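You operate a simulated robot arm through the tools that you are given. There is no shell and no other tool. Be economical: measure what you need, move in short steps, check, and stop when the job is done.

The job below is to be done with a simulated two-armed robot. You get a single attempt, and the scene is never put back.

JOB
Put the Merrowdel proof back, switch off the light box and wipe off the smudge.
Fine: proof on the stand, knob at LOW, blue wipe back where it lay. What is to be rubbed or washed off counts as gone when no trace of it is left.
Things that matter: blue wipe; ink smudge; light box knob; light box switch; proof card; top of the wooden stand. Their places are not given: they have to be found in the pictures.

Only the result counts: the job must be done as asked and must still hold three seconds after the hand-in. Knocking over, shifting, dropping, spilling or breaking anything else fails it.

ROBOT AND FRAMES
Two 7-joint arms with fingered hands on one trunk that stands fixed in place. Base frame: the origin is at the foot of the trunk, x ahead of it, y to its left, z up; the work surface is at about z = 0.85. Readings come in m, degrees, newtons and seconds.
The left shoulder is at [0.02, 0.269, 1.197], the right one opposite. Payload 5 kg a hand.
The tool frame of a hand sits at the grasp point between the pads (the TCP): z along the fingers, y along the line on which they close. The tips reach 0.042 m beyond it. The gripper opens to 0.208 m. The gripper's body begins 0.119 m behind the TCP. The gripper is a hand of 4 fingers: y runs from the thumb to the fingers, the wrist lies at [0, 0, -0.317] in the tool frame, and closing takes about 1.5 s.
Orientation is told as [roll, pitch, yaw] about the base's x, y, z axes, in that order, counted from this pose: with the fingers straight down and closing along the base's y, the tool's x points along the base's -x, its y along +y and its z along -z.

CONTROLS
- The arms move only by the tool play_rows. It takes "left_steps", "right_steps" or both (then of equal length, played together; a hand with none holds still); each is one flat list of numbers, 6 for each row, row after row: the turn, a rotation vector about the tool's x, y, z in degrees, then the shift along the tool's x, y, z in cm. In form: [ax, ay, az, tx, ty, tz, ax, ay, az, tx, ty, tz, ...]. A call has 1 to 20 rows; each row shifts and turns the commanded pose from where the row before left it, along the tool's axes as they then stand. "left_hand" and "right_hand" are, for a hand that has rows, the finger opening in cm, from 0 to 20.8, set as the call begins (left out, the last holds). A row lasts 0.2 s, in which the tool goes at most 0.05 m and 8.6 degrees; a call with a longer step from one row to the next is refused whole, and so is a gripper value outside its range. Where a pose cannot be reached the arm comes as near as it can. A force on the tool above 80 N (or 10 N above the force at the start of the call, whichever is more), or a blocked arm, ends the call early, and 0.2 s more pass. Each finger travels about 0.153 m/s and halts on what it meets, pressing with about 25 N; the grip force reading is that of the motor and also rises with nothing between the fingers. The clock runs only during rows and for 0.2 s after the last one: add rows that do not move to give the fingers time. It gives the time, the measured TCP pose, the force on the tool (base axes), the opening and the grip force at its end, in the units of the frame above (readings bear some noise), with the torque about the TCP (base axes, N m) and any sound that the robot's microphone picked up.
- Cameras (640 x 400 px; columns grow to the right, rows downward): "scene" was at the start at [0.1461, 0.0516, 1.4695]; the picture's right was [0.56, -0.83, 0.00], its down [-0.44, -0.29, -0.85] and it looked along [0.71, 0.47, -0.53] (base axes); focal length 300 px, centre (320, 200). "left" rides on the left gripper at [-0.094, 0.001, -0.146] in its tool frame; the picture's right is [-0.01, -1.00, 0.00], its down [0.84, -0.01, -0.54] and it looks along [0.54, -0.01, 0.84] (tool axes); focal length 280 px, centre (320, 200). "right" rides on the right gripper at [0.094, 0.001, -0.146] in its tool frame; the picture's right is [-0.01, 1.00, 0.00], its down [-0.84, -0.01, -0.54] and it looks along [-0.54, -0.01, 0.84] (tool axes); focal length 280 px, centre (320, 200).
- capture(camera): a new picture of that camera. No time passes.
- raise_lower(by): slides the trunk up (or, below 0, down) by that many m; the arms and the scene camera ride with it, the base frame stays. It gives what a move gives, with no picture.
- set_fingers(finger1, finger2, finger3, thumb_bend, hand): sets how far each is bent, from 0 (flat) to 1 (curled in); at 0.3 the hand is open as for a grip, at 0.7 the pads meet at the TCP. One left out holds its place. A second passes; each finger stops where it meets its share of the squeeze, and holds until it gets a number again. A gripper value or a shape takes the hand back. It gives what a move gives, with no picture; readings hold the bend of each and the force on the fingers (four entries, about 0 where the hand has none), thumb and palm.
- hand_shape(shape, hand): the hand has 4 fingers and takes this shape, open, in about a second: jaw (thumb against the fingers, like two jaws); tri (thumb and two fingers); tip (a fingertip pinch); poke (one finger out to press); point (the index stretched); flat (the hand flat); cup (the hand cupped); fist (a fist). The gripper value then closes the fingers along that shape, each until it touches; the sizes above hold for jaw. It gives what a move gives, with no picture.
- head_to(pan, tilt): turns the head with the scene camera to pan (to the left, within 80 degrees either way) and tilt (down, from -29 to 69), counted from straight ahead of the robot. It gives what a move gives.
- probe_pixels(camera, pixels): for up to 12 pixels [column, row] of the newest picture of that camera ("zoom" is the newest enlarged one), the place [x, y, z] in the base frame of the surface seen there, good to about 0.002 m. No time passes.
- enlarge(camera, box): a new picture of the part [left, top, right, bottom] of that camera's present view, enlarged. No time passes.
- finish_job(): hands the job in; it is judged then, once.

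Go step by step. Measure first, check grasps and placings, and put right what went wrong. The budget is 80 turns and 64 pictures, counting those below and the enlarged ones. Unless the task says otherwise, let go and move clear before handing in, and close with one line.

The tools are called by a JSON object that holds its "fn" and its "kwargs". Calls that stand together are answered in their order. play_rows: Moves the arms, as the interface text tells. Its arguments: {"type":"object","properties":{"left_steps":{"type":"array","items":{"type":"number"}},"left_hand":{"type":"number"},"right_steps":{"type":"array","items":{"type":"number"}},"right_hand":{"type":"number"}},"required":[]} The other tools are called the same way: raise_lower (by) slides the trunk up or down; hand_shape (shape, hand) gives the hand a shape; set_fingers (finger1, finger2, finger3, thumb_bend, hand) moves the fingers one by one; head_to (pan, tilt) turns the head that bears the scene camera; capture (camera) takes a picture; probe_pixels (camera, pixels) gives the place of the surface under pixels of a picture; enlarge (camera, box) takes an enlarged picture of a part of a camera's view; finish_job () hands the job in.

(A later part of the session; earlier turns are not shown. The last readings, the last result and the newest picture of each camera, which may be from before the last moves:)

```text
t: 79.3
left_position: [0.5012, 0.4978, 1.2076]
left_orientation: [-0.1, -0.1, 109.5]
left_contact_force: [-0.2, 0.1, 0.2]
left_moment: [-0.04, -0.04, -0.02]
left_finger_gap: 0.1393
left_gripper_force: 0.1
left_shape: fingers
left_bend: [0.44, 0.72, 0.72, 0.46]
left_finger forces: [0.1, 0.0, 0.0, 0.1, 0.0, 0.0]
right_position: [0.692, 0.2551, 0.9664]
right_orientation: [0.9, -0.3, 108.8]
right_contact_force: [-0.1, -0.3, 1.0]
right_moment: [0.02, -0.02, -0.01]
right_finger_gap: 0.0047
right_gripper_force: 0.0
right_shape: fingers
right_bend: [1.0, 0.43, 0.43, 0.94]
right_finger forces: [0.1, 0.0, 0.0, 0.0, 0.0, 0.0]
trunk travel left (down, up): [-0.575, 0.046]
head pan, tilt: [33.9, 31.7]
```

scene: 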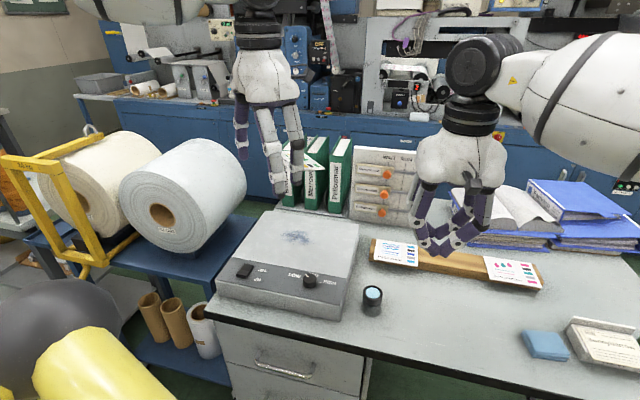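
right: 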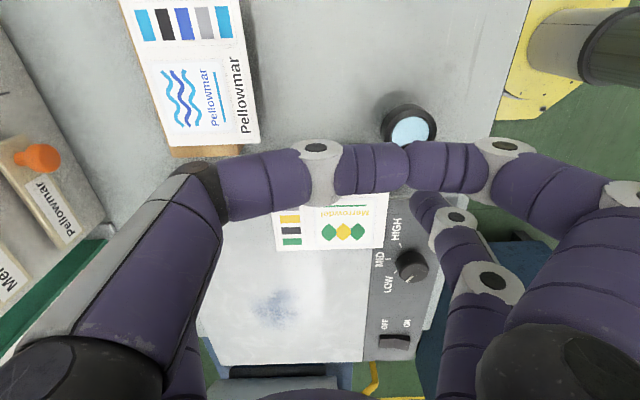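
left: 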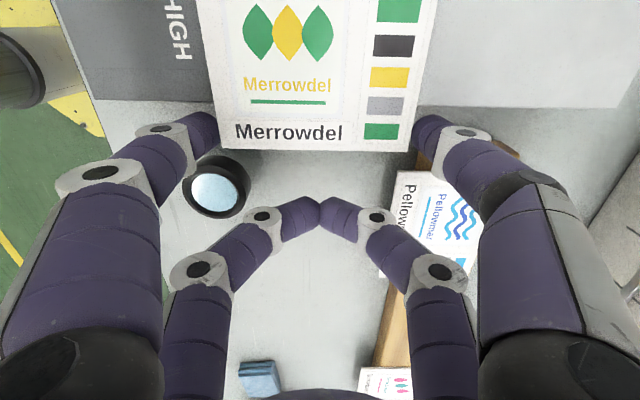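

It closed in to u=-0.0085 (goal -0.019). Being lower relative to the shoulder helps, so I'll raise the trunk 4 cm and correct while lowering back.

{"fn": "raise_lower", "kwargs": {"by": 0.045}}

{"fn": "play_rows", "kwargs": {"right_steps": [-0.5, 0.6, -0.9, -0.4, 0.1, 1.1, 0, 0, 0, -0.4, 0.1, 1.1, 0, 0, 0, -0.3, 0, 1.1, 0, 0, 0, 0, 0, 1.2, 0, 0, 0, 0, 0, 0]}}

{"fn": "capture", "kwargs": {"camera": "right"}}

```text
t: 80.2
left_position: [0.5024, 0.4988, 1.2524]
left_orientation: [0.0, -0.1, 109.7]
left_contact_force: [0.2, 0.6, 0.0]
left_moment: [-0.04, 0.02, -0.01]
left_finger_gap: 0.1394
left_gripper_force: 0.1
left_shape: fingers
left_bend: [0.44, 0.72, 0.72, 0.46]
left_finger forces: [0.0, 0.0, 0.1, 0.1, 0.0, 0.1]
right_position: [0.691, 0.2556, 1.0084]
right_orientation: [1.2, -0.2, 108.8]
right_contact_force: [0.7, 0.1, -0.1]
right_moment: [0.01, -0.02, -0.03]
right_finger_gap: 0.0046
right_gripper_force: 0.0
right_shape: fingers
right_bend: [1.0, 0.43, 0.43, 0.94]
right_finger forces: [0.1, 0.0, 0.0, 0.0, 0.1, 0.1]
trunk travel left (down, up): [-0.62, 0.001]
head pan, tilt: [33.9, 31.7]
```

```text
t: 81.6
left_position: [0.5019, 0.4978, 1.2525]
left_orientation: [-0.1, 0.0, 109.6]
left_contact_force: [1.0, -0.6, -0.7]
left_moment: [0.05, 0.12, 0.02]
left_finger_gap: 0.1393
left_gripper_force: 0.1
left_shape: fingers
left_bend: [0.44, 0.72, 0.72, 0.46]
left_finger forces: [0.0, 0.1, 0.0, 0.0, 0.1, 0.1]
right_position: [0.7033, 0.2511, 0.9756]
right_orientation: [1.0, -0.1, 108.3]
right_contact_force: [0.4, 0.2, -0.3]
right_moment: [0.05, 0.03, 0.02]
right_finger_gap: 0.0047
right_gripper_force: 0.0
right_shape: fingers
right_bend: [1.0, 0.43, 0.43, 0.94]
right_finger forces: [0.1, 0.1, 0.0, 0.0, 0.0, 0.1]
trunk travel left (down, up): [-0.62, 0.001]
head pan, tilt: [33.9, 31.7]
stopped in row 5 (right hand): the arm was blocked; the commanded pose is now the measured one
```

```text
21 pictures are left
```

right: 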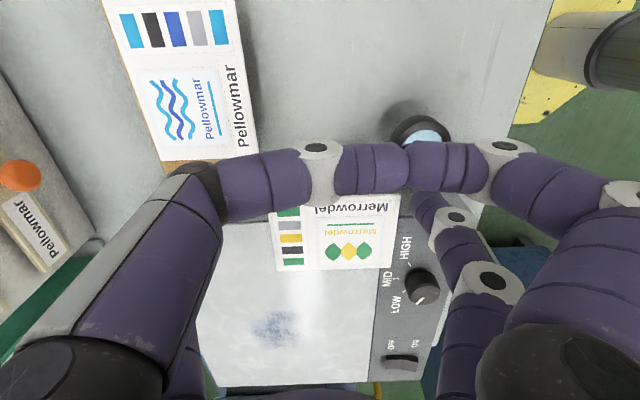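

The right arm was blocked without any tool force, so a link may be touching something. I'll look from the scene camera.

{"fn": "capture", "kwargs": {"camera": "scene"}}

```text
20 pictures are left
```

scene: 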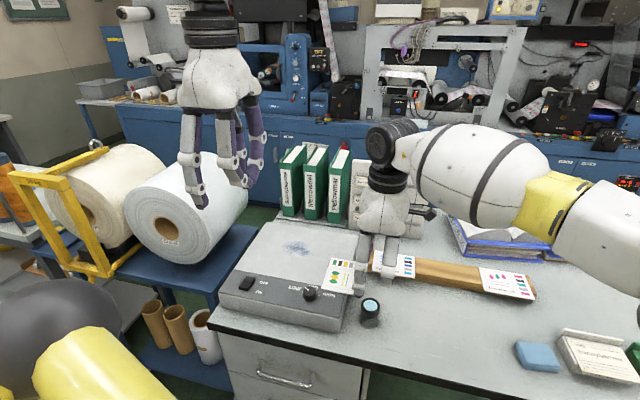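

The left arm's elbow rode high in the earlier pictures while the right's sits low, so the left may be in a poor fold. With it empty, I'll pull the right arm clear, wind the left hand the other way (yaw ≈ -110), then try crossing again.

{"fn": "play_rows", "kwargs": {"right_steps": [0, 0, 0, 0, 0, -3, 0, 0, 0, 0, 0, -4, 0, 0, 0, 0, 0, -4, 0, 0, 0, 3, 2.76, -0.3, 0, 0, 0, 3, 2.76, -0.3, 0, 0, 0, 3, 2.76, -0.3, 0, 0, 0, 3, 2.76, -0.3, 0, 0, 0, 3, 2.76, -0.3, 0, 0, 0, 3, 2.76, -0.3, 0, 0, 0, 3, 2.76, -0.3, 0, 0, 0, 3, 2.76, -0.3, 0, 0, 0, 3, 2.76, -0.3, 0, 0, 0, 3, 2.76, -0.3, 0, 0, 0, 3, 2.76, -0.3, 0, 0, 0, 3, 2.76, -0.3]}}

{"fn": "play_rows", "kwargs": {"left_steps": [0, 0, 8.2, 0, 0, 0, 0, 0, 8.2, 0, 0, 0, 0, 0, 8.2, 0, 0, 0, 0, 0, 8.2, 0, 0, 0, 0, 0, 8.2, 0, 0, 0, 0, 0, 8.2, 0, 0, 0, 0, 0, 8.2, 0, 0, 0, 0, 0, 8.2, 0, 0, 0, 0, 0, 8.2, 0, 0, 0, 0, 0, 8.2, 0, 0, 0, 0, 0, 8.2, 0, 0, 0, 0, 0, 8.2, 0, 0, 0, 0, 0, 8.2, 0, 0, 0, 0, 0, 8.2, 0, 0, 0, 0, 0, 8.2, 0, 0, 0, 0, 0, 8.2, 0, 0, 0, 0, 0, 8.2, 0, 0, 0, 0, 0, 8.2, 0, 0, 0, 0, 0, 8.2, 0, 0, 0, 0, 0, 8.2, 0, 0, 0]}}

{"fn": "play_rows", "kwargs": {"left_steps": [0, 0, 8, 0, 0, 0, 0, 0, 8, 0, 0, 0, 0, 0, 8, 0, 0, 0, 0, 0, 8, 0, 0, 0, 0, 0, 8, 0, 0, 0, 0, 0, 8, 0, 0, 0, 0, 0, 8, 0, 0, 0, 0, 0, 0, -2.84, 2.37, 1.5, 0, 0, 0, -2.84, 2.37, 1.5, 0, 0, 0, -2.84, 2.37, 1.5, 0, 0, 0, -2.84, 2.37, 1.5, 0, 0, 0, -2.84, 2.37, 1.5, 0, 0, 0, -2.84, 2.37, 1.5, 0, 0, 0, -2.84, 2.37, 1.5, 0, 0, 0, -2.84, 2.37, 1.5, 0, 0, 0, -2.84, 2.37, 1.5, 0, 0, 0, -2.84, 2.37, 1.5]}}

{"fn": "capture", "kwargs": {"camera": "scene"}}

```text
t: 84.8
left_position: [0.5033, 0.4975, 1.2516]
left_orientation: [-0.1, 0.0, 109.6]
left_contact_force: [0.5, -1.0, 0.7]
left_moment: [0.12, 0.0, -0.04]
left_finger_gap: 0.1392
left_gripper_force: 0.1
left_shape: fingers
left_bend: [0.44, 0.72, 0.72, 0.46]
left_finger forces: [0.0, 0.0, 0.0, 0.1, 0.0, 0.0]
right_position: [0.5014, -0.1928, 1.1283]
right_orientation: [0.8, -0.1, 108.7]
right_contact_force: [0.3, -0.1, 0.0]
right_moment: [0.12, 0.01, -0.01]
right_finger_gap: 0.0049
right_gripper_force: 0.0
right_shape: fingers
right_bend: [1.0, 0.43, 0.43, 0.94]
right_finger forces: [0.0, 0.0, 0.0, 0.0, 0.0, 0.1]
trunk travel left (down, up): [-0.62, 0.001]
head pan, tilt: [33.9, 31.7]
```

```text
t: 89.0
left_position: [0.5021, 0.4996, 1.2515]
left_orientation: [0.1, 0.0, -54.5]
left_contact_force: [0.1, -0.1, 0.2]
left_moment: [0.02, -0.01, -0.02]
left_finger_gap: 0.139
left_gripper_force: 0.1
left_shape: fingers
left_bend: [0.44, 0.72, 0.72, 0.46]
left_finger forces: [0.0, 0.0, 0.0, 0.1, 0.0, 0.1]
right_position: [0.5028, -0.1921, 1.1287]
right_orientation: [0.9, -0.2, 108.7]
right_contact_force: [-0.1, 0.4, 0.5]
right_moment: [0.03, 0.0, -0.02]
right_finger_gap: 0.0047
right_gripper_force: 0.0
right_shape: fingers
right_bend: [1.0, 0.43, 0.43, 0.94]
right_finger forces: [0.0, 0.1, 0.0, 0.0, 0.1, 0.1]
trunk travel left (down, up): [-0.62, 0.001]
head pan, tilt: [33.9, 31.7]
```

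```text
t: 92.6
left_position: [0.6167, 0.1795, 1.1132]
left_orientation: [0.0, -0.1, -110.2]
left_contact_force: [0.1, 1.6, -1.2]
left_moment: [-0.18, 0.09, -0.02]
left_finger_gap: 0.1393
left_gripper_force: 0.1
left_shape: fingers
left_bend: [0.44, 0.72, 0.72, 0.46]
left_finger forces: [0.0, 0.0, 0.0, 0.1, 0.0, 0.0]
left hand out of reach, approached as far as the arm can: row 17
right_position: [0.5032, -0.1906, 1.1274]
right_orientation: [1.1, -0.1, 108.8]
right_contact_force: [1.1, 1.2, -0.2]
right_moment: [-0.17, 0.15, 0.01]
right_finger_gap: 0.0047
right_gripper_force: 0.1
right_shape: fingers
right_bend: [1.0, 0.43, 0.43, 0.94]
right_finger forces: [0.0, 0.1, 0.0, 0.0, 0.0, 0.0]
trunk travel left (down, up): [-0.62, 0.001]
head pan, tilt: [33.9, 31.7]
```

```text
19 pictures are left
```

scene: 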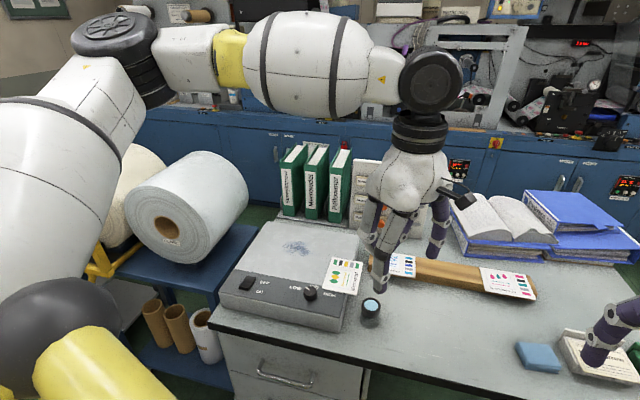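

Same limit for the left regardless of yaw, so I'll use the right arm with a 12° lean about its pad axis. That moves its wrist back into reach while the card stays level. Left clears out first.

{"fn": "play_rows", "kwargs": {"left_steps": [0, 0, 0, 2.91, -2.84, -1.2, 0, 0, 0, 2.91, -2.84, -1.2, 0, 0, 0, 2.91, -2.84, -1.2, 0, 0, 0, 2.91, -2.84, -1.2, 0, 0, 0, 2.91, -2.84, -1.2, 0, 0, 0, 2.91, -2.84, -1.2, 0, 0, 0, 2.91, -2.84, -1.2, 0, 0, 0, 2.91, -2.84, -1.2, 0, 0, 0, 2.91, -2.84, -1.2, 0, 0, 0, 2.91, -2.84, -1.2]}}

{"fn": "play_rows", "kwargs": {"right_steps": [-0.45, 1, -0.8, 0, 0, 0, 0, -6, 0, 0, 0, 0, 0, -6, 0, 0, 0, 0, 0, 0, 0, -2.79, -2.705, 1.506, 0, 0, 0, -2.79, -2.705, 1.506, 0, 0, 0, -2.79, -2.705, 1.506, 0, 0, 0, -2.79, -2.705, 1.506, 0, 0, 0, -2.79, -2.705, 1.506, 0, 0, 0, -2.79, -2.705, 1.506, 0, 0, 0, -2.79, -2.705, 1.506, 0, 0, 0, -2.79, -2.705, 1.506, 0, 0, 0, -2.79, -2.705, 1.506, 0, 0, 0, -2.79, -2.705, 1.506, 0, 0, 0, -2.79, -2.705, 1.506, 0, 0, 0, -2.79, -2.705, 1.506, 0, 0, 0, 0, 0, 0]}}

{"fn": "capture", "kwargs": {"camera": "right"}}

```text
t: 94.8
left_position: [0.4484, 0.5522, 1.2333]
left_orientation: [0.0, 0.0, -110.3]
left_contact_force: [0.1, 0.8, 0.4]
left_moment: [-0.12, -0.03, 0.05]
left_finger_gap: 0.1392
left_gripper_force: 0.1
left_shape: fingers
left_bend: [0.44, 0.72, 0.72, 0.46]
left_finger forces: [0.0, 0.0, 0.0, 0.0, 0.0, 0.0]
right_position: [0.5014, -0.1926, 1.1297]
right_orientation: [0.9, 0.0, 108.7]
right_contact_force: [-1.2, 0.5, 1.4]
right_moment: [-0.11, -0.03, -0.04]
right_finger_gap: 0.0046
right_gripper_force: 0.0
right_shape: fingers
right_bend: [1.0, 0.43, 0.43, 0.94]
right_finger forces: [0.0, 0.0, 0.0, 0.1, 0.1, 0.0]
trunk travel left (down, up): [-0.62, 0.001]
head pan, tilt: [33.9, 31.7]
```

```text
t: 98.2
left_position: [0.4502, 0.5481, 1.2336]
left_orientation: [0.0, 0.1, -110.4]
left_contact_force: [-0.3, -0.7, -0.3]
left_moment: [0.14, 0.02, -0.03]
left_finger_gap: 0.1394
left_gripper_force: 0.0
left_shape: fingers
left_bend: [0.44, 0.72, 0.72, 0.46]
left_finger forces: [0.0, 0.0, 0.1, 0.1, 0.0, 0.1]
right_position: [0.6877, 0.2557, 1.0074]
right_orientation: [1.5, -11.1, 109.1]
right_contact_force: [0.2, -0.3, 0.6]
right_moment: [0.09, 0.06, 0.02]
right_finger_gap: 0.0047
right_gripper_force: 0.1
right_shape: fingers
right_bend: [1.0, 0.43, 0.43, 0.94]
right_finger forces: [0.1, 0.1, 0.0, 0.0, 0.0, 0.0]
trunk travel left (down, up): [-0.62, 0.001]
head pan, tilt: [33.9, 31.7]
```

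```text
18 pictures are left
```

right: 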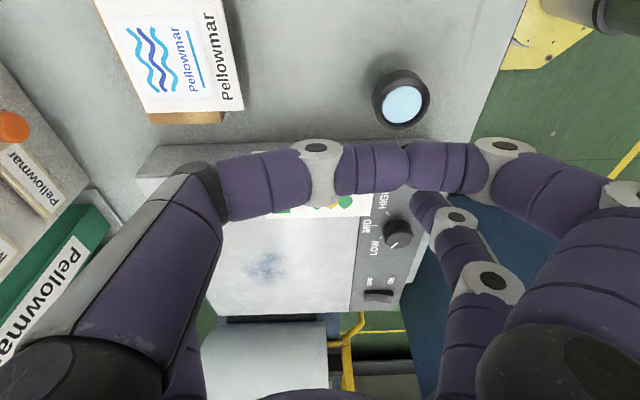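

Close: TCP at u=-0.0105, v=0.7335, lean 11°. I'll descend halfway along the corrected line and re-measure.

{"fn": "play_rows", "kwargs": {"right_steps": [0, 0, 0, 0.1, -0.05, 1.5, 0, 0, 0, 0.1, -0.05, 1.5, 0, 0, 0, 0.1, -0.05, 1.5, 0, 0, 0, 0, 0, 0]}}

{"fn": "enlarge", "kwargs": {"camera": "scene", "box": [260, 180, 440, 330]}}

```text
t: 99.2
left_position: [0.4495, 0.5504, 1.2338]
left_orientation: [0.1, -0.1, -110.4]
left_contact_force: [0.3, 0.4, 0.2]
left_moment: [0.0, -0.02, 0.0]
left_finger_gap: 0.1395
left_gripper_force: 0.0
left_shape: fingers
left_bend: [0.44, 0.72, 0.72, 0.46]
left_finger forces: [0.1, 0.0, 0.0, 0.0, 0.1, 0.0]
right_position: [0.6851, 0.2642, 0.9615]
right_orientation: [1.5, -11.1, 109.3]
right_contact_force: [0.4, -0.6, -1.2]
right_moment: [-0.03, 0.01, -0.02]
right_finger_gap: 0.0047
right_gripper_force: 0.0
right_shape: fingers
right_bend: [1.0, 0.43, 0.43, 0.94]
right_finger forces: [0.1, 0.0, 0.0, 0.0, 0.0, 0.0]
trunk travel left (down, up): [-0.62, 0.001]
head pan, tilt: [33.9, 31.7]
```

```text
2.67 times, centred on (350, 255) of scene
```

zoom: 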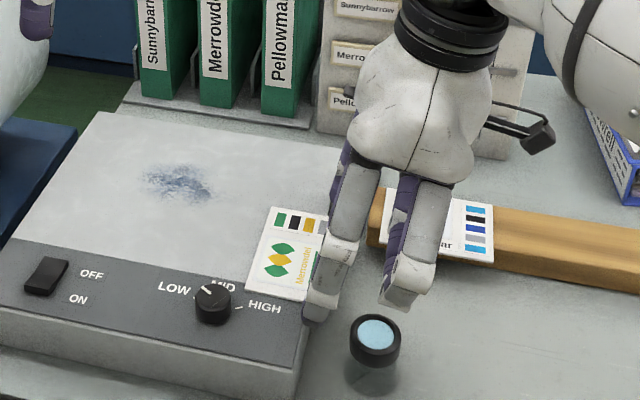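

The right hand now sits as planned (u=-0.019, v=0.734). I'll lower the last 3.5 cm vertically and close finger2/finger3 in steps.

{"fn": "play_rows", "kwargs": {"right_steps": [0, 0, 0, 0.3, -0.03, 1.15, 0, 0, 0, 0.3, -0.03, 1.15, 0, 0, 0, 0.3, -0.03, 1.15, 0, 0, 0, 0, 0, 0]}}

{"fn": "set_fingers", "kwargs": {"hand": "right", "finger2": 0.49, "finger3": 0.49}}

{"fn": "enlarge", "kwargs": {"camera": "scene", "box": [290, 220, 400, 310]}}

```text
t: 99.9
left_position: [0.4524, 0.55, 1.2315]
left_orientation: [-0.1, -0.1, -110.4]
left_contact_force: [2.6, 0.3, -2.0]
left_moment: [-0.16, 0.37, 0.02]
left_finger_gap: 0.1397
left_gripper_force: 0.0
left_shape: fingers
left_bend: [0.44, 0.72, 0.72, 0.46]
left_finger forces: [0.1, 0.0, 0.0, 0.0, 0.0, 0.0]
right_position: [0.6906, 0.2647, 0.9455]
right_orientation: [0.8, -11.9, 109.1]
right_contact_force: [5.7, -6.6, 36.5]
right_moment: [0.13, 3.78, -0.65]
right_finger_gap: 0.0049
right_gripper_force: 21.3
right_shape: fingers
right_bend: [1.0, 0.39, 0.44, 0.94]
right_finger forces: [0.1, 34.2, 8.0, 0.0, 0.0, 0.0]
trunk travel left (down, up): [-0.62, 0.001]
head pan, tilt: [33.9, 31.7]
stopped in row 3 (right hand): the force on the tool passed its limit at 93 N (the readings are from after the stop); the commanded pose is now the measured one
```

```text
t: 100.9
left_position: [0.4497, 0.5486, 1.234]
left_orientation: [0.0, 0.2, -110.4]
left_contact_force: [0.8, -0.7, -1.3]
left_moment: [0.04, 0.01, 0.0]
left_finger_gap: 0.1398
left_gripper_force: 0.0
left_shape: fingers
left_bend: [0.44, 0.72, 0.72, 0.46]
left_finger forces: [0.0, 0.0, 0.0, 0.0, 0.0, 0.0]
right_position: [0.6876, 0.2635, 0.9424]
right_orientation: [0.8, -11.6, 109.3]
right_contact_force: [4.2, -16.6, -0.8]
right_moment: [-0.62, -0.4, 0.19]
right_finger_gap: 0.0048
right_gripper_force: 11.5
right_shape: fingers
right_bend: [1.0, 0.47, 0.48, 0.94]
right_finger forces: [0.1, 11.3, 10.7, 0.0, 0.0, 0.1]
trunk travel left (down, up): [-0.62, 0.001]
head pan, tilt: [33.9, 31.7]
```

```text
4.44 times, centred on (345, 265) of scene
```

zoom: 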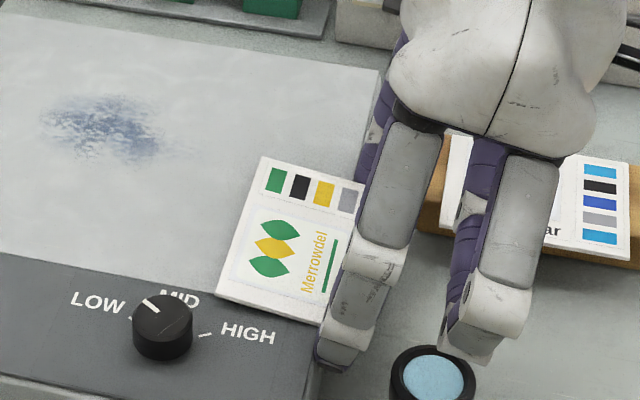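

The digits touched the box edge and stopped the descent, but finger2/finger3 now press about 11 N each, apparently on the card's ends. Box and knob look unmoved. I'll back off 3 mm from the box, lift gently, and check.

{"fn": "play_rows", "kwargs": {"right_steps": [0, 0, 0, 0.2, 0, -0.4, 0, 0, 0, 0.1, 0, -0.4, 0, 0, 0, -0.2, 0, -0.98, 0, 0, 0, -0.2, 0, -0.98, 0, 0, 0, 0, 0, 0]}}

{"fn": "enlarge", "kwargs": {"camera": "scene", "box": [250, 200, 410, 310]}}

```text
t: 102.1
left_position: [0.4503, 0.5512, 1.2327]
left_orientation: [0.1, -0.1, -110.4]
left_contact_force: [0.1, -0.6, -1.0]
left_moment: [-0.02, -0.01, 0.0]
left_finger_gap: 0.1395
left_gripper_force: 0.0
left_shape: fingers
left_bend: [0.44, 0.72, 0.72, 0.46]
left_finger forces: [0.0, 0.0, 0.0, 0.0, 0.0, 0.0]
right_position: [0.69, 0.2595, 0.9698]
right_orientation: [0.7, -11.6, 109.3]
right_contact_force: [0.3, 0.3, -0.5]
right_moment: [-0.01, -0.01, -0.04]
right_finger_gap: 0.0045
right_gripper_force: 2.1
right_shape: fingers
right_bend: [1.0, 0.47, 0.47, 0.94]
right_finger forces: [0.0, 2.3, 2.3, 0.0, 0.0, 0.1]
trunk travel left (down, up): [-0.62, 0.001]
head pan, tilt: [33.9, 31.7]
```

```text
3.64 times, centred on (330, 255) of scene
```

zoom: 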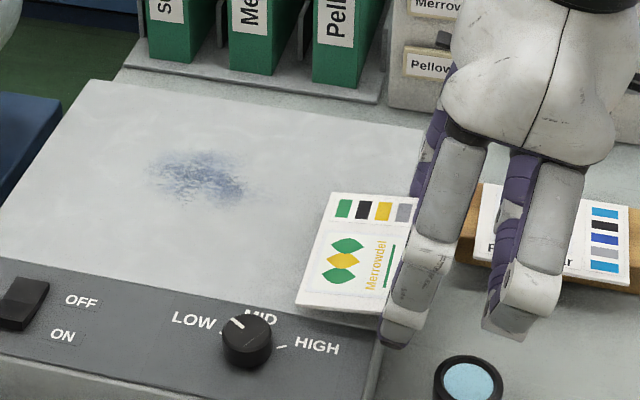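

The card is lifted with a light grip (2.3 N). I'll tighten to about 10 N and look closer.

{"fn": "set_fingers", "kwargs": {"hand": "right", "finger2": 0.54, "finger3": 0.54}}

{"fn": "enlarge", "kwargs": {"camera": "scene", "box": [290, 220, 400, 310]}}

{"fn": "probe_pixels", "kwargs": {"camera": "zoom", "pixels": [[240, 150], [190, 290], [330, 160], [290, 290], [265, 225], [200, 240]]}}

```text
t: 103.1
left_position: [0.4483, 0.5512, 1.2352]
left_orientation: [-0.1, 0.1, -110.4]
left_contact_force: [0.0, -0.6, 0.4]
left_moment: [0.04, 0.03, 0.03]
left_finger_gap: 0.1396
left_gripper_force: 0.1
left_shape: fingers
left_bend: [0.44, 0.72, 0.72, 0.46]
left_finger forces: [0.1, 0.0, 0.0, 0.1, 0.1, 0.0]
right_position: [0.69, 0.2611, 0.9711]
right_orientation: [0.8, -11.7, 109.3]
right_contact_force: [0.0, 0.5, 0.0]
right_moment: [-0.01, 0.0, 0.0]
right_finger_gap: 0.0046
right_gripper_force: 7.3
right_shape: fingers
right_bend: [1.0, 0.48, 0.48, 0.94]
right_finger forces: [0.0, 7.4, 7.4, 0.0, 0.1, 0.0]
trunk travel left (down, up): [-0.62, 0.001]
head pan, tilt: [33.9, 31.7]
```

```text
4.44 times, centred on (345, 265) of scene
```

zoom: 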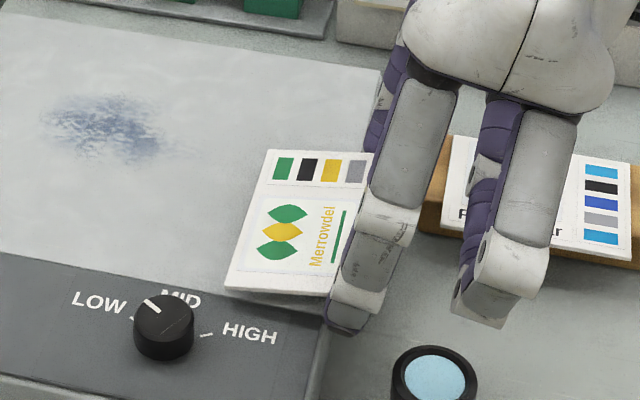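

```text
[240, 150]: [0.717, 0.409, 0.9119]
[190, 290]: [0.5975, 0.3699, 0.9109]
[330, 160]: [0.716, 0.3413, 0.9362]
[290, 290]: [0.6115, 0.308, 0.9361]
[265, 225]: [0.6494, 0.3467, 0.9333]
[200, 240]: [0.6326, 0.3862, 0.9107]
```

The card is held at the fingertips (7.4 N each), dipping about 6° inward. I'll raise it, turn -90° about the vertical, and carry it over the free place on the stand.

{"fn": "play_rows", "kwargs": {"right_steps": [0, 0, 0, -0.6, 0, -2.94, 0, 0, 0, -0.6, 0, -2.94, 1.51, 0, 7.35, 0, 0, 0, 1.51, 0, 7.35, 0, 0, 0, 1.51, 0, 7.35, 0, 0, 0, 1.51, 0, 7.35, 0, 0, 0, 1.51, 0, 7.35, 0, 0, 0, 1.51, 0, 7.35, 0, 0, 0, 1.51, 0, 7.35, 0, 0, 0, 1.51, 0, 7.35, 0, 0, 0, 1.51, 0, 7.35, 0, 0, 0, 1.51, 0, 7.35, 0, 0, 0, 1.51, 0, 7.35, 0, 0, 0, 1.51, 0, 7.35, 0, 0, 0, 0, 0, 0, -0.617, -3.56, 0.127, 0, 0, 0, -0.617, -3.56, 0.127, 0, 0, 0, -0.617, -3.56, 0.127, 0, 0, 0, -0.617, -3.56, 0.127, 0, 0, 0, -0.617, -3.56, 0.127, 0, 0, 0, -0.617, -3.56, 0.127]}}

{"fn": "enlarge", "kwargs": {"camera": "scene", "box": [350, 180, 560, 320]}}

```text
t: 107.3
left_position: [0.4494, 0.5498, 1.2336]
left_orientation: [0.0, 0.1, -110.3]
left_contact_force: [0.4, -0.7, 0.2]
left_moment: [0.1, 0.08, -0.02]
left_finger_gap: 0.1394
left_gripper_force: 0.1
left_shape: fingers
left_bend: [0.44, 0.72, 0.72, 0.46]
left_finger forces: [0.1, 0.0, 0.0, 0.0, 0.1, 0.1]
right_position: [0.7964, 0.072, 1.0285]
right_orientation: [0.0, -10.7, 19.5]
right_contact_force: [-0.1, -0.2, -0.5]
right_moment: [0.01, -0.06, -0.04]
right_finger_gap: 0.0048
right_gripper_force: 7.5
right_shape: fingers
right_bend: [1.0, 0.48, 0.48, 0.94]
right_finger forces: [0.0, 7.6, 7.6, 0.0, 0.0, 0.1]
trunk travel left (down, up): [-0.62, 0.001]
head pan, tilt: [33.9, 31.7]
```

```text
2.86 times, centred on (455, 250) of scene
```

zoom: 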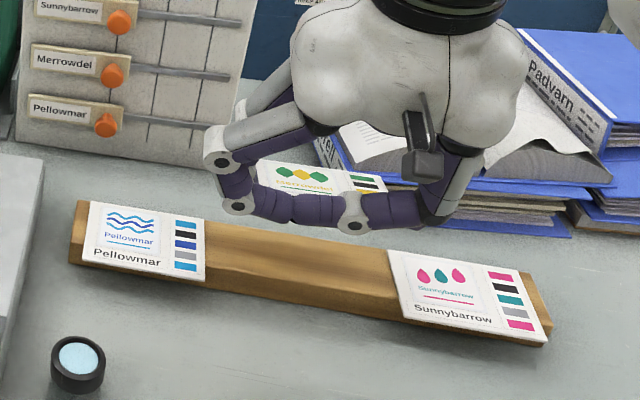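

The card arrived over the stand. I'll probe its visible surface to verify where it is before lowering.

{"fn": "probe_pixels", "kwargs": {"camera": "zoom", "pixels": [[264, 164], [261, 180], [325, 170], [377, 176], [383, 187], [300, 186]]}}

{"fn": "capture", "kwargs": {"camera": "right"}}

```text
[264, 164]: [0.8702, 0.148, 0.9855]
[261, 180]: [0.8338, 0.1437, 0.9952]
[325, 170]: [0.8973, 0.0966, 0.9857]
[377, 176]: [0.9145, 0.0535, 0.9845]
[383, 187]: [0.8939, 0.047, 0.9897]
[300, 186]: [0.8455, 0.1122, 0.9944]
```

```text
12 pictures are left
```

right: 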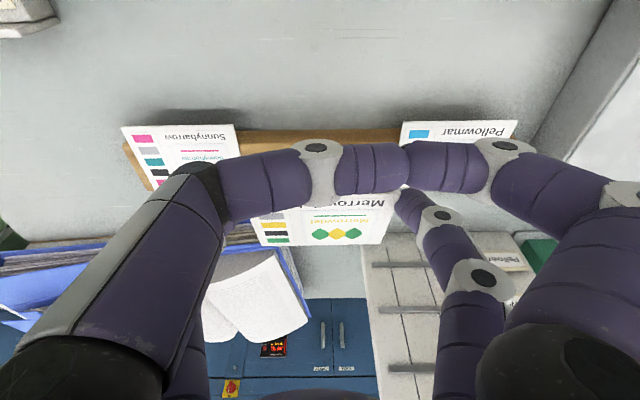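

The card is centred (u≈0.20) but dips about 12° to the far side. I'll lean the hand 10° more to level it and lower to just above the stand.

{"fn": "play_rows", "kwargs": {"right_steps": [0, -5, 0, 0, 0, 0, 0, -5, 0, 0, 0, 0, 0, 0, 0, 0.99, 0, 2.26, 0, 0, 0, 0.99, 0, 2.26, 0, 0, 0, 0.99, 0, 2.26, 0, 0, 0, 0.99, 0, 2.2, 0, 0, 0, 0, 0, 0]}}

{"fn": "enlarge", "kwargs": {"camera": "scene", "box": [370, 200, 550, 310]}}

```text
t: 108.9
left_position: [0.4493, 0.55, 1.2338]
left_orientation: [0.0, 0.0, -110.5]
left_contact_force: [-0.7, -0.4, -0.4]
left_moment: [0.0, -0.02, -0.01]
left_finger_gap: 0.1395
left_gripper_force: 0.0
left_shape: fingers
left_bend: [0.44, 0.72, 0.72, 0.46]
left_finger forces: [0.0, 0.0, 0.0, 0.0, 0.0, 0.1]
right_position: [0.7901, 0.072, 0.931]
right_orientation: [0.2, -20.9, 19.3]
right_contact_force: [-0.4, 0.7, -0.5]
right_moment: [-0.05, 0.02, -0.02]
right_finger_gap: 0.0049
right_gripper_force: 7.5
right_shape: fingers
right_bend: [1.0, 0.48, 0.48, 0.94]
right_finger forces: [0.0, 7.6, 7.5, 0.1, 0.1, 0.1]
trunk travel left (down, up): [-0.62, 0.001]
head pan, tilt: [33.9, 31.7]
```

```text
3.56 times, centred on (460, 255) of scene
```

zoom: 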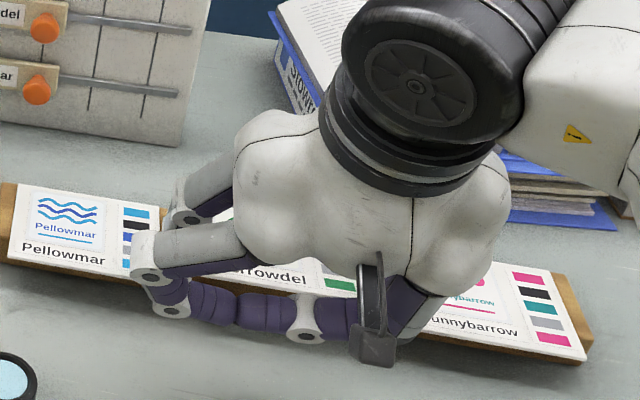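

I can see the card's text strip at (270,277)–(350,287); I'll probe it for height and place.

{"fn": "probe_pixels", "kwargs": {"camera": "zoom", "pixels": [[265, 278], [300, 282], [335, 283], [326, 266], [312, 265], [345, 291]]}}

```text
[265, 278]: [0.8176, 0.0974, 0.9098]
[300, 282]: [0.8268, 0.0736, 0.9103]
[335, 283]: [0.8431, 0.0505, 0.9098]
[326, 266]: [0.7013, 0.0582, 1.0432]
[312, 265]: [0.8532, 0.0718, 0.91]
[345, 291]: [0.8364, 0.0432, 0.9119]
```

The card is level at z 0.910, 2.3 cm above its rest height. I'll lower gently and release.

{"fn": "play_rows", "kwargs": {"right_steps": [0, 0, 0, 0.357, 0, 0.934, 0, 0, 0, 0.357, 0, 0.934, 0, 0, 0, 0.09, 0, 0.23, 0, 0, 0, 0, 0, 0]}}

{"fn": "set_fingers", "kwargs": {"hand": "right", "finger2": 0.45, "finger3": 0.45}}

{"fn": "play_rows", "kwargs": {"right_steps": [0, 0, 0, -0.36, 0, -0.93, 0, 0, 0, -0.7, 0, -1.8, 0, 0, 0, -1, 0, -2.8, 0, 0, 0, 0, 0, -4, 0, 0, 0, 0, 0, -4, 0, 0, 0, 0, 0, -4]}}

{"fn": "enlarge", "kwargs": {"camera": "scene", "box": [350, 200, 590, 370]}}

```text
t: 109.9
left_position: [0.4502, 0.5507, 1.2322]
left_orientation: [0.1, 0.0, -110.4]
left_contact_force: [0.2, 0.2, 0.0]
left_moment: [0.01, -0.02, -0.02]
left_finger_gap: 0.1394
left_gripper_force: 0.1
left_shape: fingers
left_bend: [0.44, 0.72, 0.72, 0.46]
left_finger forces: [0.1, 0.1, 0.0, 0.0, 0.1, 0.1]
right_position: [0.7916, 0.0703, 0.9084]
right_orientation: [0.1, -20.8, 19.4]
right_contact_force: [-0.6, 0.1, 0.3]
right_moment: [0.06, -0.03, -0.01]
right_finger_gap: 0.0052
right_gripper_force: 7.1
right_shape: fingers
right_bend: [1.0, 0.48, 0.48, 0.94]
right_finger forces: [0.0, 7.6, 7.5, 0.0, 0.1, 0.0]
trunk travel left (down, up): [-0.62, 0.001]
head pan, tilt: [33.9, 31.7]
```

```text
t: 110.9
left_position: [0.449, 0.5512, 1.2347]
left_orientation: [0.0, -0.1, -110.4]
left_contact_force: [-0.2, 0.1, 0.5]
left_moment: [0.0, 0.0, -0.05]
left_finger_gap: 0.1393
left_gripper_force: 0.1
left_shape: fingers
left_bend: [0.44, 0.72, 0.72, 0.46]
left_finger forces: [0.0, 0.0, 0.0, 0.0, 0.0, 0.0]
right_position: [0.7915, 0.0712, 0.9093]
right_orientation: [0.1, -20.8, 19.4]
right_contact_force: [0.0, -0.6, 0.5]
right_moment: [0.0, 0.01, -0.01]
right_finger_gap: 0.0046
right_gripper_force: 0.0
right_shape: fingers
right_bend: [1.0, 0.45, 0.45, 0.94]
right_finger forces: [0.0, 0.2, 0.0, 0.0, 0.0, 0.0]
trunk travel left (down, up): [-0.62, 0.001]
head pan, tilt: [33.9, 31.7]
```

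```text
t: 112.3
left_position: [0.4491, 0.5497, 1.2341]
left_orientation: [0.1, 0.1, -110.4]
left_contact_force: [-1.0, -0.3, 0.3]
left_moment: [0.0, -0.12, -0.03]
left_finger_gap: 0.1393
left_gripper_force: 0.1
left_shape: fingers
left_bend: [0.44, 0.72, 0.72, 0.46]
left_finger forces: [0.0, 0.0, 0.0, 0.0, 0.0, 0.1]
right_position: [0.7502, 0.0556, 1.0802]
right_orientation: [0.0, -20.8, 19.5]
right_contact_force: [-0.3, 0.3, 0.1]
right_moment: [0.03, -0.1, 0.0]
right_finger_gap: 0.0046
right_gripper_force: 0.0
right_shape: fingers
right_bend: [1.0, 0.45, 0.45, 0.94]
right_finger forces: [0.0, 0.0, 0.0, 0.0, 0.0, 0.1]
trunk travel left (down, up): [-0.62, 0.001]
head pan, tilt: [33.9, 31.7]
```

```text
2.35 times, centred on (470, 285) of scene
```

zoom: 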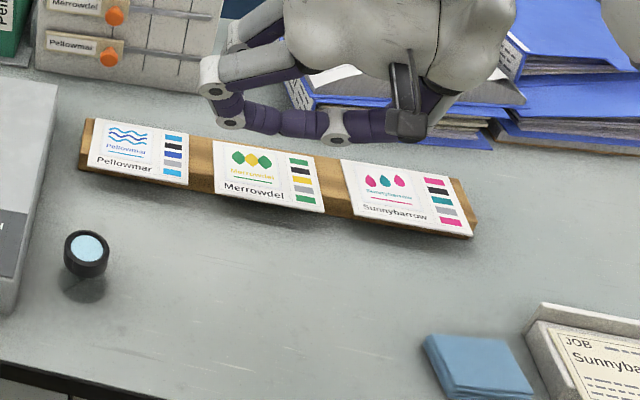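

The Merrowdel proof lies neatly in its place. For the wipe I'd rather use only the right arm, leaning 45°, so I'll test empty whether that pose reaches the smudge's far end (0.66,0.53). Left steps aside first.

{"fn": "probe_pixels", "kwargs": {"camera": "zoom", "pixels": [[427, 337], [502, 341], [531, 388], [448, 386], [475, 362], [450, 395], [535, 330], [552, 398], [462, 345], [505, 375]]}}

{"fn": "play_rows", "kwargs": {"left_steps": [0, 0, 0, 1.5, -3.2, -1.25, 0, 0, 0, 1.5, -3.2, -1.25, 0, 0, 0, 1.5, -3.2, -1.25, 0, 0, 0, 1.5, -3.2, -1.25]}}

{"fn": "play_rows", "kwargs": {"right_steps": [0, -8, 0, 0, 0, -1, 0, -8, 0, 0, 0, -1, 0, -8, 0, 0, 0, -1, -5.73, 0, -5.73, 0, 0, 0, -5.73, 0, -5.73, 0, 0, 0, -5.73, 0, -5.73, 0, 0, 0, -5.73, 0, -5.73, 0, 0, 0, -5.73, 0, -5.73, 0, 0, 0, 0, 0, 0, -1.975, 2.625, 2.33, 0, 0, 0, -1.975, 2.625, 2.33, 0, 0, 0, -1.975, 2.625, 2.33, 0, 0, 0, -1.975, 2.625, 2.33, 0, 0, 0, -1.975, 2.625, 2.33, 0, 0, 0, -1.975, 2.625, 2.33, 0, 0, 0, -1.975, 2.625, 2.33, 0, 0, 0, -1.975, 2.625, 2.33, 0, 0, 0, -1.975, 2.625, 2.33, 0, 0, 0, -1.975, 2.625, 2.33, 0, 0, 0, -1.975, 2.625, 2.33, 0, 0, 0, -1.975, 2.625, 2.33]}}

```text
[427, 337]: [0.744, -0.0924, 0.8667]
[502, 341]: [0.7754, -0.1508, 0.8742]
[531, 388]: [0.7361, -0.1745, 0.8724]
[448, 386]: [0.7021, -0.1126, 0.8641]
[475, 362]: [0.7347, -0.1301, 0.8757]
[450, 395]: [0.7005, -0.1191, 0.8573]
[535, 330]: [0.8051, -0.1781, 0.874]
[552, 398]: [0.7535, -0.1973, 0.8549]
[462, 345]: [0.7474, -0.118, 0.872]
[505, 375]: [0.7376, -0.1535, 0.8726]
```

```text
t: 113.3
left_position: [0.3517, 0.6523, 1.2862]
left_orientation: [-0.1, 0.0, -110.4]
left_contact_force: [-3.7, 0.2, 8.5]
left_moment: [-0.15, -0.72, -0.03]
left_finger_gap: 0.1395
left_gripper_force: 0.1
left_shape: fingers
left_bend: [0.44, 0.72, 0.72, 0.46]
left_finger forces: [0.0, 0.0, 0.1, 0.0, 0.0, 0.0]
right_position: [0.7504, 0.0547, 1.0791]
right_orientation: [0.0, -20.8, 19.3]
right_contact_force: [1.3, 0.3, -1.9]
right_moment: [0.02, 0.13, 0.0]
right_finger_gap: 0.0047
right_gripper_force: 0.0
right_shape: fingers
right_bend: [1.0, 0.45, 0.45, 0.94]
right_finger forces: [0.1, 0.1, 0.1, 0.1, 0.0, 0.0]
trunk travel left (down, up): [-0.62, 0.001]
head pan, tilt: [33.9, 31.7]
```

```text
t: 117.7
left_position: [0.35, 0.6529, 1.2868]
left_orientation: [0.0, 0.0, -110.3]
left_contact_force: [0.6, -1.0, -0.8]
left_moment: [0.09, 0.06, 0.0]
left_finger_gap: 0.1395
left_gripper_force: 0.1
left_shape: fingers
left_bend: [0.44, 0.72, 0.72, 0.46]
left_finger forces: [0.0, 0.1, 0.0, 0.0, 0.0, 0.0]
right_position: [0.7338, 0.4501, 1.0442]
right_orientation: [0.2, -43.3, 53.8]
right_contact_force: [0.0, 0.4, -0.4]
right_moment: [0.01, 0.03, 0.0]
right_finger_gap: 0.0049
right_gripper_force: 0.0
right_shape: fingers
right_bend: [1.0, 0.45, 0.45, 0.94]
right_finger forces: [0.0, 0.0, 0.0, 0.0, 0.0, 0.1]
trunk travel left (down, up): [-0.62, 0.001]
head pan, tilt: [33.9, 31.7]
stopped in row 20 (right hand): the arm was blocked; the commanded pose is now the measured one
```

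With the hand pointing mostly along +y and leaning 50°, the smudge is within the right wrist's range. The wipe is about 0.068 × 0.048 × 0.022 m, centred at (0.739,-0.133), turned about 27°. I'll go above it at yaw 117, lean 50°, with the thumb/finger1 pair ready.

{"fn": "play_rows", "kwargs": {"right_steps": [0, -6.7, 0, 0, 0, -1, 0, 0, 0, 1.983, -2.486, -2.696, 0, 0, 0, 1.983, -2.486, -2.696, 0, 0, 0, 1.983, -2.486, -2.696, 0, 0, 0, 1.983, -2.486, -2.696, 0, 0, 0, 1.983, -2.486, -2.696, 0, 0, 0, 1.983, -2.486, -2.696, 0, 0, 0, 1.983, -2.486, -2.696, 0, 0, 0, 1.983, -2.486, -2.696, 0, 0, 0, 1.983, -2.486, -2.696, 0, 0, 0, 1.983, -2.486, -2.696, 0, 0, 0, 1.983, -2.486, -2.696, 0, 0, 0, 1.983, -2.486, -2.696, 0, 0, 0, 1.983, -2.486, -2.696, 0, 0, 0, 1.983, -2.486, -2.696]}}

{"fn": "play_rows", "kwargs": {"right_steps": [-6.05, 0, -5.08, 0, 0, 0, -6.05, 0, -5.08, 0, 0, 0, -6.05, 0, -5.08, 0, 0, 0, -6.05, 0, -5.08, 0, 0, 0, -6.05, 0, -5.08, 0, 0, 0, -6.05, 0, -5.08, 0, 0, 0, -6.05, 0, -5.08, 0, 0, 0, -6.05, 0, -5.08, 0, 0, 0]}}

{"fn": "set_fingers", "kwargs": {"hand": "right", "finger1": 0.53, "finger2": 0.9, "finger3": 0.9, "thumb_bend": 0.53}}

{"fn": "capture", "kwargs": {"camera": "right"}}

```text
t: 120.9
left_position: [0.3507, 0.6515, 1.2879]
left_orientation: [0.1, 0.0, -110.4]
left_contact_force: [-0.1, -0.8, 1.0]
left_moment: [0.08, -0.05, -0.01]
left_finger_gap: 0.1394
left_gripper_force: 0.2
left_shape: fingers
left_bend: [0.44, 0.72, 0.72, 0.46]
left_finger forces: [0.0, 0.0, 0.0, 0.0, 0.1, 0.0]
right_position: [0.7341, -0.1362, 1.0801]
right_orientation: [0.2, -49.9, 54.2]
right_contact_force: [0.0, 1.0, -0.1]
right_moment: [0.03, -0.05, 0.03]
right_finger_gap: 0.0049
right_gripper_force: 0.0
right_shape: fingers
right_bend: [1.0, 0.45, 0.45, 0.94]
right_finger forces: [0.0, 0.1, 0.1, 0.0, 0.0, 0.0]
trunk travel left (down, up): [-0.62, 0.001]
head pan, tilt: [33.9, 31.7]
```

```text
t: 122.7
left_position: [0.3516, 0.6552, 1.2854]
left_orientation: [0.1, -0.1, -110.4]
left_contact_force: [-0.6, 0.7, -0.1]
left_moment: [-0.1, 0.02, -0.04]
left_finger_gap: 0.1393
left_gripper_force: 0.1
left_shape: fingers
left_bend: [0.44, 0.72, 0.72, 0.46]
left_finger forces: [0.1, 0.1, 0.0, 0.0, 0.0, 0.1]
right_position: [0.735, -0.1336, 1.0809]
right_orientation: [0.1, -50.0, 117.5]
right_contact_force: [-0.3, 0.2, -0.5]
right_moment: [-0.01, -0.02, 0.0]
right_finger_gap: 0.0048
right_gripper_force: 0.0
right_shape: fingers
right_bend: [1.0, 0.45, 0.45, 0.94]
right_finger forces: [0.0, 0.1, 0.1, 0.1, 0.0, 0.0]
trunk travel left (down, up): [-0.62, 0.001]
head pan, tilt: [33.9, 31.7]
```

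```text
t: 123.7
left_position: [0.3495, 0.6526, 1.2861]
left_orientation: [0.0, -0.1, -110.4]
left_contact_force: [-0.6, -0.3, -0.4]
left_moment: [0.03, -0.03, 0.0]
left_finger_gap: 0.1395
left_gripper_force: 0.0
left_shape: fingers
left_bend: [0.44, 0.72, 0.72, 0.46]
left_finger forces: [0.0, 0.1, 0.0, 0.0, 0.0, 0.1]
right_position: [0.7355, -0.1347, 1.0804]
right_orientation: [0.1, -50.1, 117.4]
right_contact_force: [-0.5, 0.4, 0.8]
right_moment: [0.02, -0.01, 0.01]
right_finger_gap: 0.0964
right_gripper_force: 0.1
right_shape: fingers
right_bend: [0.53, 0.72, 0.72, 0.53]
right_finger forces: [0.0, 0.0, 0.0, 0.0, 0.1, 0.0]
trunk travel left (down, up): [-0.62, 0.001]
head pan, tilt: [33.9, 31.7]
```

```text
9 pictures are left
```

right: 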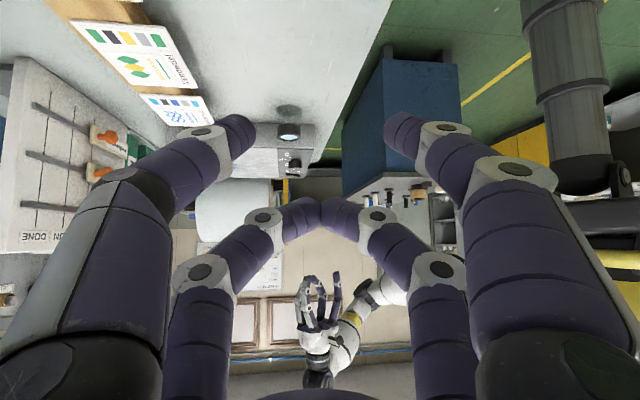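

The hand leans over the wipe with the lower pair open 9.6 cm. I'll probe the two tips at (238,130) and (400,130) to know exactly where they are.

{"fn": "probe_pixels", "kwargs": {"camera": "right", "pixels": [[240, 125], [245, 140], [397, 125], [392, 140], [225, 118], [410, 115]]}}

{"fn": "enlarge", "kwargs": {"camera": "scene", "box": [460, 200, 640, 390]}}

```text
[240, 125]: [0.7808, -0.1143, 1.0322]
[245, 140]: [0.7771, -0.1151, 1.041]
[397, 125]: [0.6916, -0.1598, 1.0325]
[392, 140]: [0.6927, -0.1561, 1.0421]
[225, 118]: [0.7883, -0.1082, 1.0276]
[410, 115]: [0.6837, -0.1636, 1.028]
```

```text
2.11 times, centred on (550, 295) of scene
```

zoom: 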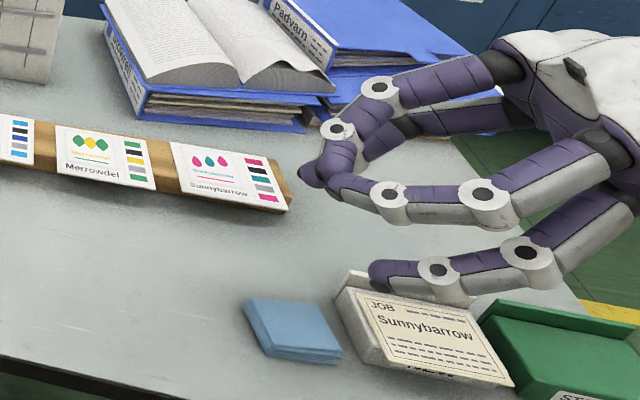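

Tip midpoint is directly below the TCP, about 0.055 lower, and lines up with the wipe. I'll lower straight down to TCP z≈0.913.

{"fn": "play_rows", "kwargs": {"right_steps": [0, 0, 0, 2.9, -0.11, 2.43, 0, 0, 0, 2.9, -0.11, 2.43, 0, 0, 0, 2.9, -0.11, 2.43, 0, 0, 0, 2.9, -0.11, 2.43, 0, 0, 0, 0.613, 0, 0.514, 0, 0, 0, 0.613, 0, 0.514, 0, 0, 0, 0, 0, 0]}}

{"fn": "enlarge", "kwargs": {"camera": "scene", "box": [490, 300, 620, 390]}}

```text
t: 125.3
left_position: [0.351, 0.6525, 1.2859]
left_orientation: [-0.1, 0.0, -110.4]
left_contact_force: [0.8, 0.0, 0.6]
left_moment: [-0.06, 0.0, 0.02]
left_finger_gap: 0.1396
left_gripper_force: 0.1
left_shape: fingers
left_bend: [0.44, 0.72, 0.72, 0.46]
left_finger forces: [0.0, 0.1, 0.0, 0.1, 0.0, 0.0]
right_position: [0.7393, -0.1343, 0.915]
right_orientation: [0.1, -50.1, 117.2]
right_contact_force: [0.0, -0.2, 0.2]
right_moment: [-0.03, -0.01, -0.01]
right_finger_gap: 0.0966
right_gripper_force: 0.0
right_shape: fingers
right_bend: [0.53, 0.72, 0.72, 0.53]
right_finger forces: [0.0, 0.0, 0.0, 0.0, 0.0, 0.1]
trunk travel left (down, up): [-0.62, 0.001]
head pan, tilt: [33.9, 31.7]
```

```text
4.44 times, centred on (555, 345) of scene
```

zoom: 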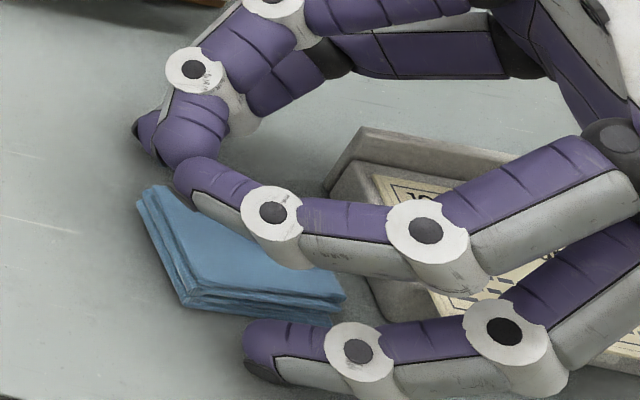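

The lower digits straddle the wipe (near one at (290,350)). I'll close the pair on it.

{"fn": "set_fingers", "kwargs": {"hand": "right", "finger1": 0.68, "thumb_bend": 0.68}}

{"fn": "play_rows", "kwargs": {"right_steps": [0, 0, 0, -0.77, 0, -0.64, 0, 0, 0, -1.5, 0, -1.3, 0, 0, 0, -1.5, 0, -1.3, 0, 0, 0, 0, 0, 0]}}

{"fn": "enlarge", "kwargs": {"camera": "scene", "box": [490, 270, 620, 370]}}

```text
t: 126.3
left_position: [0.35, 0.6534, 1.2865]
left_orientation: [-0.1, 0.0, -110.4]
left_contact_force: [-0.4, -1.0, 0.1]
left_moment: [0.0, -0.03, -0.01]
left_finger_gap: 0.1399
left_gripper_force: 0.1
left_shape: fingers
left_bend: [0.44, 0.72, 0.72, 0.46]
left_finger forces: [0.0, 0.0, 0.1, 0.0, 0.0, 0.0]
right_position: [0.7388, -0.1341, 0.9153]
right_orientation: [0.2, -50.0, 117.3]
right_contact_force: [0.1, 0.1, 0.6]
right_moment: [-0.01, 0.04, -0.01]
right_finger_gap: 0.0629
right_gripper_force: 9.8
right_shape: fingers
right_bend: [0.56, 0.72, 0.72, 0.65]
right_finger forces: [10.4, 0.1, 0.0, 0.0, 10.4, 0.1]
trunk travel left (down, up): [-0.62, 0.001]
head pan, tilt: [33.9, 31.7]
```

```text
t: 127.3
left_position: [0.3509, 0.652, 1.2863]
left_orientation: [-0.1, -0.2, -110.5]
left_contact_force: [0.4, -0.6, 0.0]
left_moment: [0.03, 0.06, 0.03]
left_finger_gap: 0.1394
left_gripper_force: 0.1
left_shape: fingers
left_bend: [0.44, 0.72, 0.72, 0.46]
left_finger forces: [0.0, 0.0, 0.0, 0.0, 0.0, 0.1]
right_position: [0.7387, -0.1343, 0.9649]
right_orientation: [0.1, -50.1, 117.2]
right_contact_force: [0.2, 0.1, -0.2]
right_moment: [0.07, 0.01, 0.01]
right_finger_gap: 0.0634
right_gripper_force: 10.2
right_shape: fingers
right_bend: [0.56, 0.72, 0.72, 0.65]
right_finger forces: [10.3, 0.0, 0.1, 0.1, 10.3, 0.0]
trunk travel left (down, up): [-0.62, 0.001]
head pan, tilt: [33.9, 31.7]
```

```text
4.00 times, centred on (555, 320) of scene
```

zoom: 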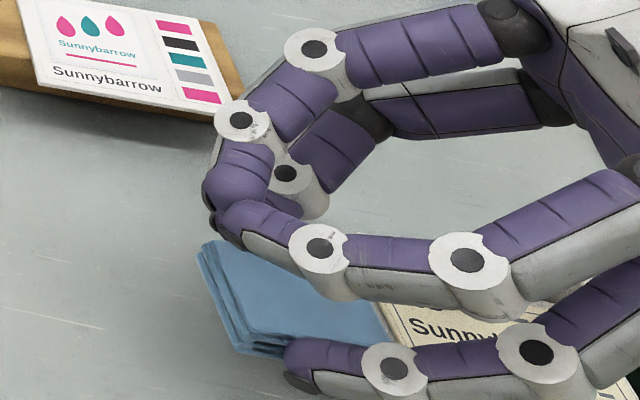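

The wipe is held (10 N) and lifted. Its bottom is about 0.064 below the TCP. I'll carry it at yaw 75 to hover over the smudge.

{"fn": "play_rows", "kwargs": {"right_steps": [0, 0, 0, -2.18, 0, -1.83, 0, 0, 0, -2.18, 0, -1.83, 0, 0, 0, -2.18, 0, -1.83, 5.36, 0, 4.5, 0, 0, 0, 5.36, 0, 4.5, 0, 0, 0, 5.36, 0, 4.5, 0, 0, 0, 5.36, 0, 4.5, 0, 0, 0, 5.36, 0, 4.5, 0, 0, 0, 5.36, 0, 4.5, 0, 0, 0]}}

{"fn": "play_rows", "kwargs": {"right_steps": [0, 0, 0, -2.22, 1.37, 3.06, 0, 0, 0, -2.22, 1.37, 3.06, 0, 0, 0, -2.22, 1.37, 3.06, 0, 0, 0, -2.22, 1.37, 3.06, 0, 0, 0, -2.22, 1.37, 3.06, 0, 0, 0, -2.22, 1.37, 3.06, 0, 0, 0, -2.22, 1.37, 3.06, 0, 0, 0, -2.22, 1.37, 3.06, 0, 0, 0, -2.22, 1.37, 3.06, 0, 0, 0, -2.22, 1.37, 3.06, 0, 0, 0, -2.22, 1.37, 3.06, 0, 0, 0, -2.22, 1.37, 3.06, 0, 0, 0, -2.22, 1.37, 3.06, 0, 0, 0, -2.22, 1.37, 3.06, 0, 0, 0, -2.22, 1.37, 3.06]}}

```text
t: 129.3
left_position: [0.349, 0.6532, 1.2863]
left_orientation: [0.0, -0.1, -110.4]
left_contact_force: [-0.1, 0.4, 0.8]
left_moment: [-0.03, -0.09, 0.0]
left_finger_gap: 0.1395
left_gripper_force: 0.0
left_shape: fingers
left_bend: [0.44, 0.72, 0.72, 0.46]
left_finger forces: [0.0, 0.1, 0.0, 0.0, 0.1, 0.0]
right_position: [0.7394, -0.1344, 1.0495]
right_orientation: [0.2, -50.0, 75.2]
right_contact_force: [-0.1, 0.5, -0.7]
right_moment: [-0.04, -0.08, -0.02]
right_finger_gap: 0.0633
right_gripper_force: 10.1
right_shape: fingers
right_bend: [0.56, 0.72, 0.72, 0.65]
right_finger forces: [10.2, 0.0, 0.1, 0.0, 10.1, 0.0]
trunk travel left (down, up): [-0.62, 0.001]
head pan, tilt: [33.9, 31.7]
```

```text
t: 132.5
left_position: [0.3509, 0.6548, 1.2862]
left_orientation: [0.1, -0.1, -110.4]
left_contact_force: [0.1, 1.2, -0.7]
left_moment: [-0.11, -0.09, 0.02]
left_finger_gap: 0.1395
left_gripper_force: 0.1
left_shape: fingers
left_bend: [0.44, 0.72, 0.72, 0.46]
left_finger forces: [0.0, 0.0, 0.0, 0.0, 0.1, 0.0]
right_position: [0.6829, 0.467, 1.0091]
right_orientation: [0.2, -49.9, 75.3]
right_contact_force: [0.7, 0.1, -0.8]
right_moment: [-0.01, 0.0, 0.02]
right_finger_gap: 0.0631
right_gripper_force: 10.5
right_shape: fingers
right_bend: [0.56, 0.72, 0.72, 0.65]
right_finger forces: [10.1, 0.1, 0.0, 0.1, 10.0, 0.1]
trunk travel left (down, up): [-0.62, 0.001]
head pan, tilt: [33.9, 31.7]
```

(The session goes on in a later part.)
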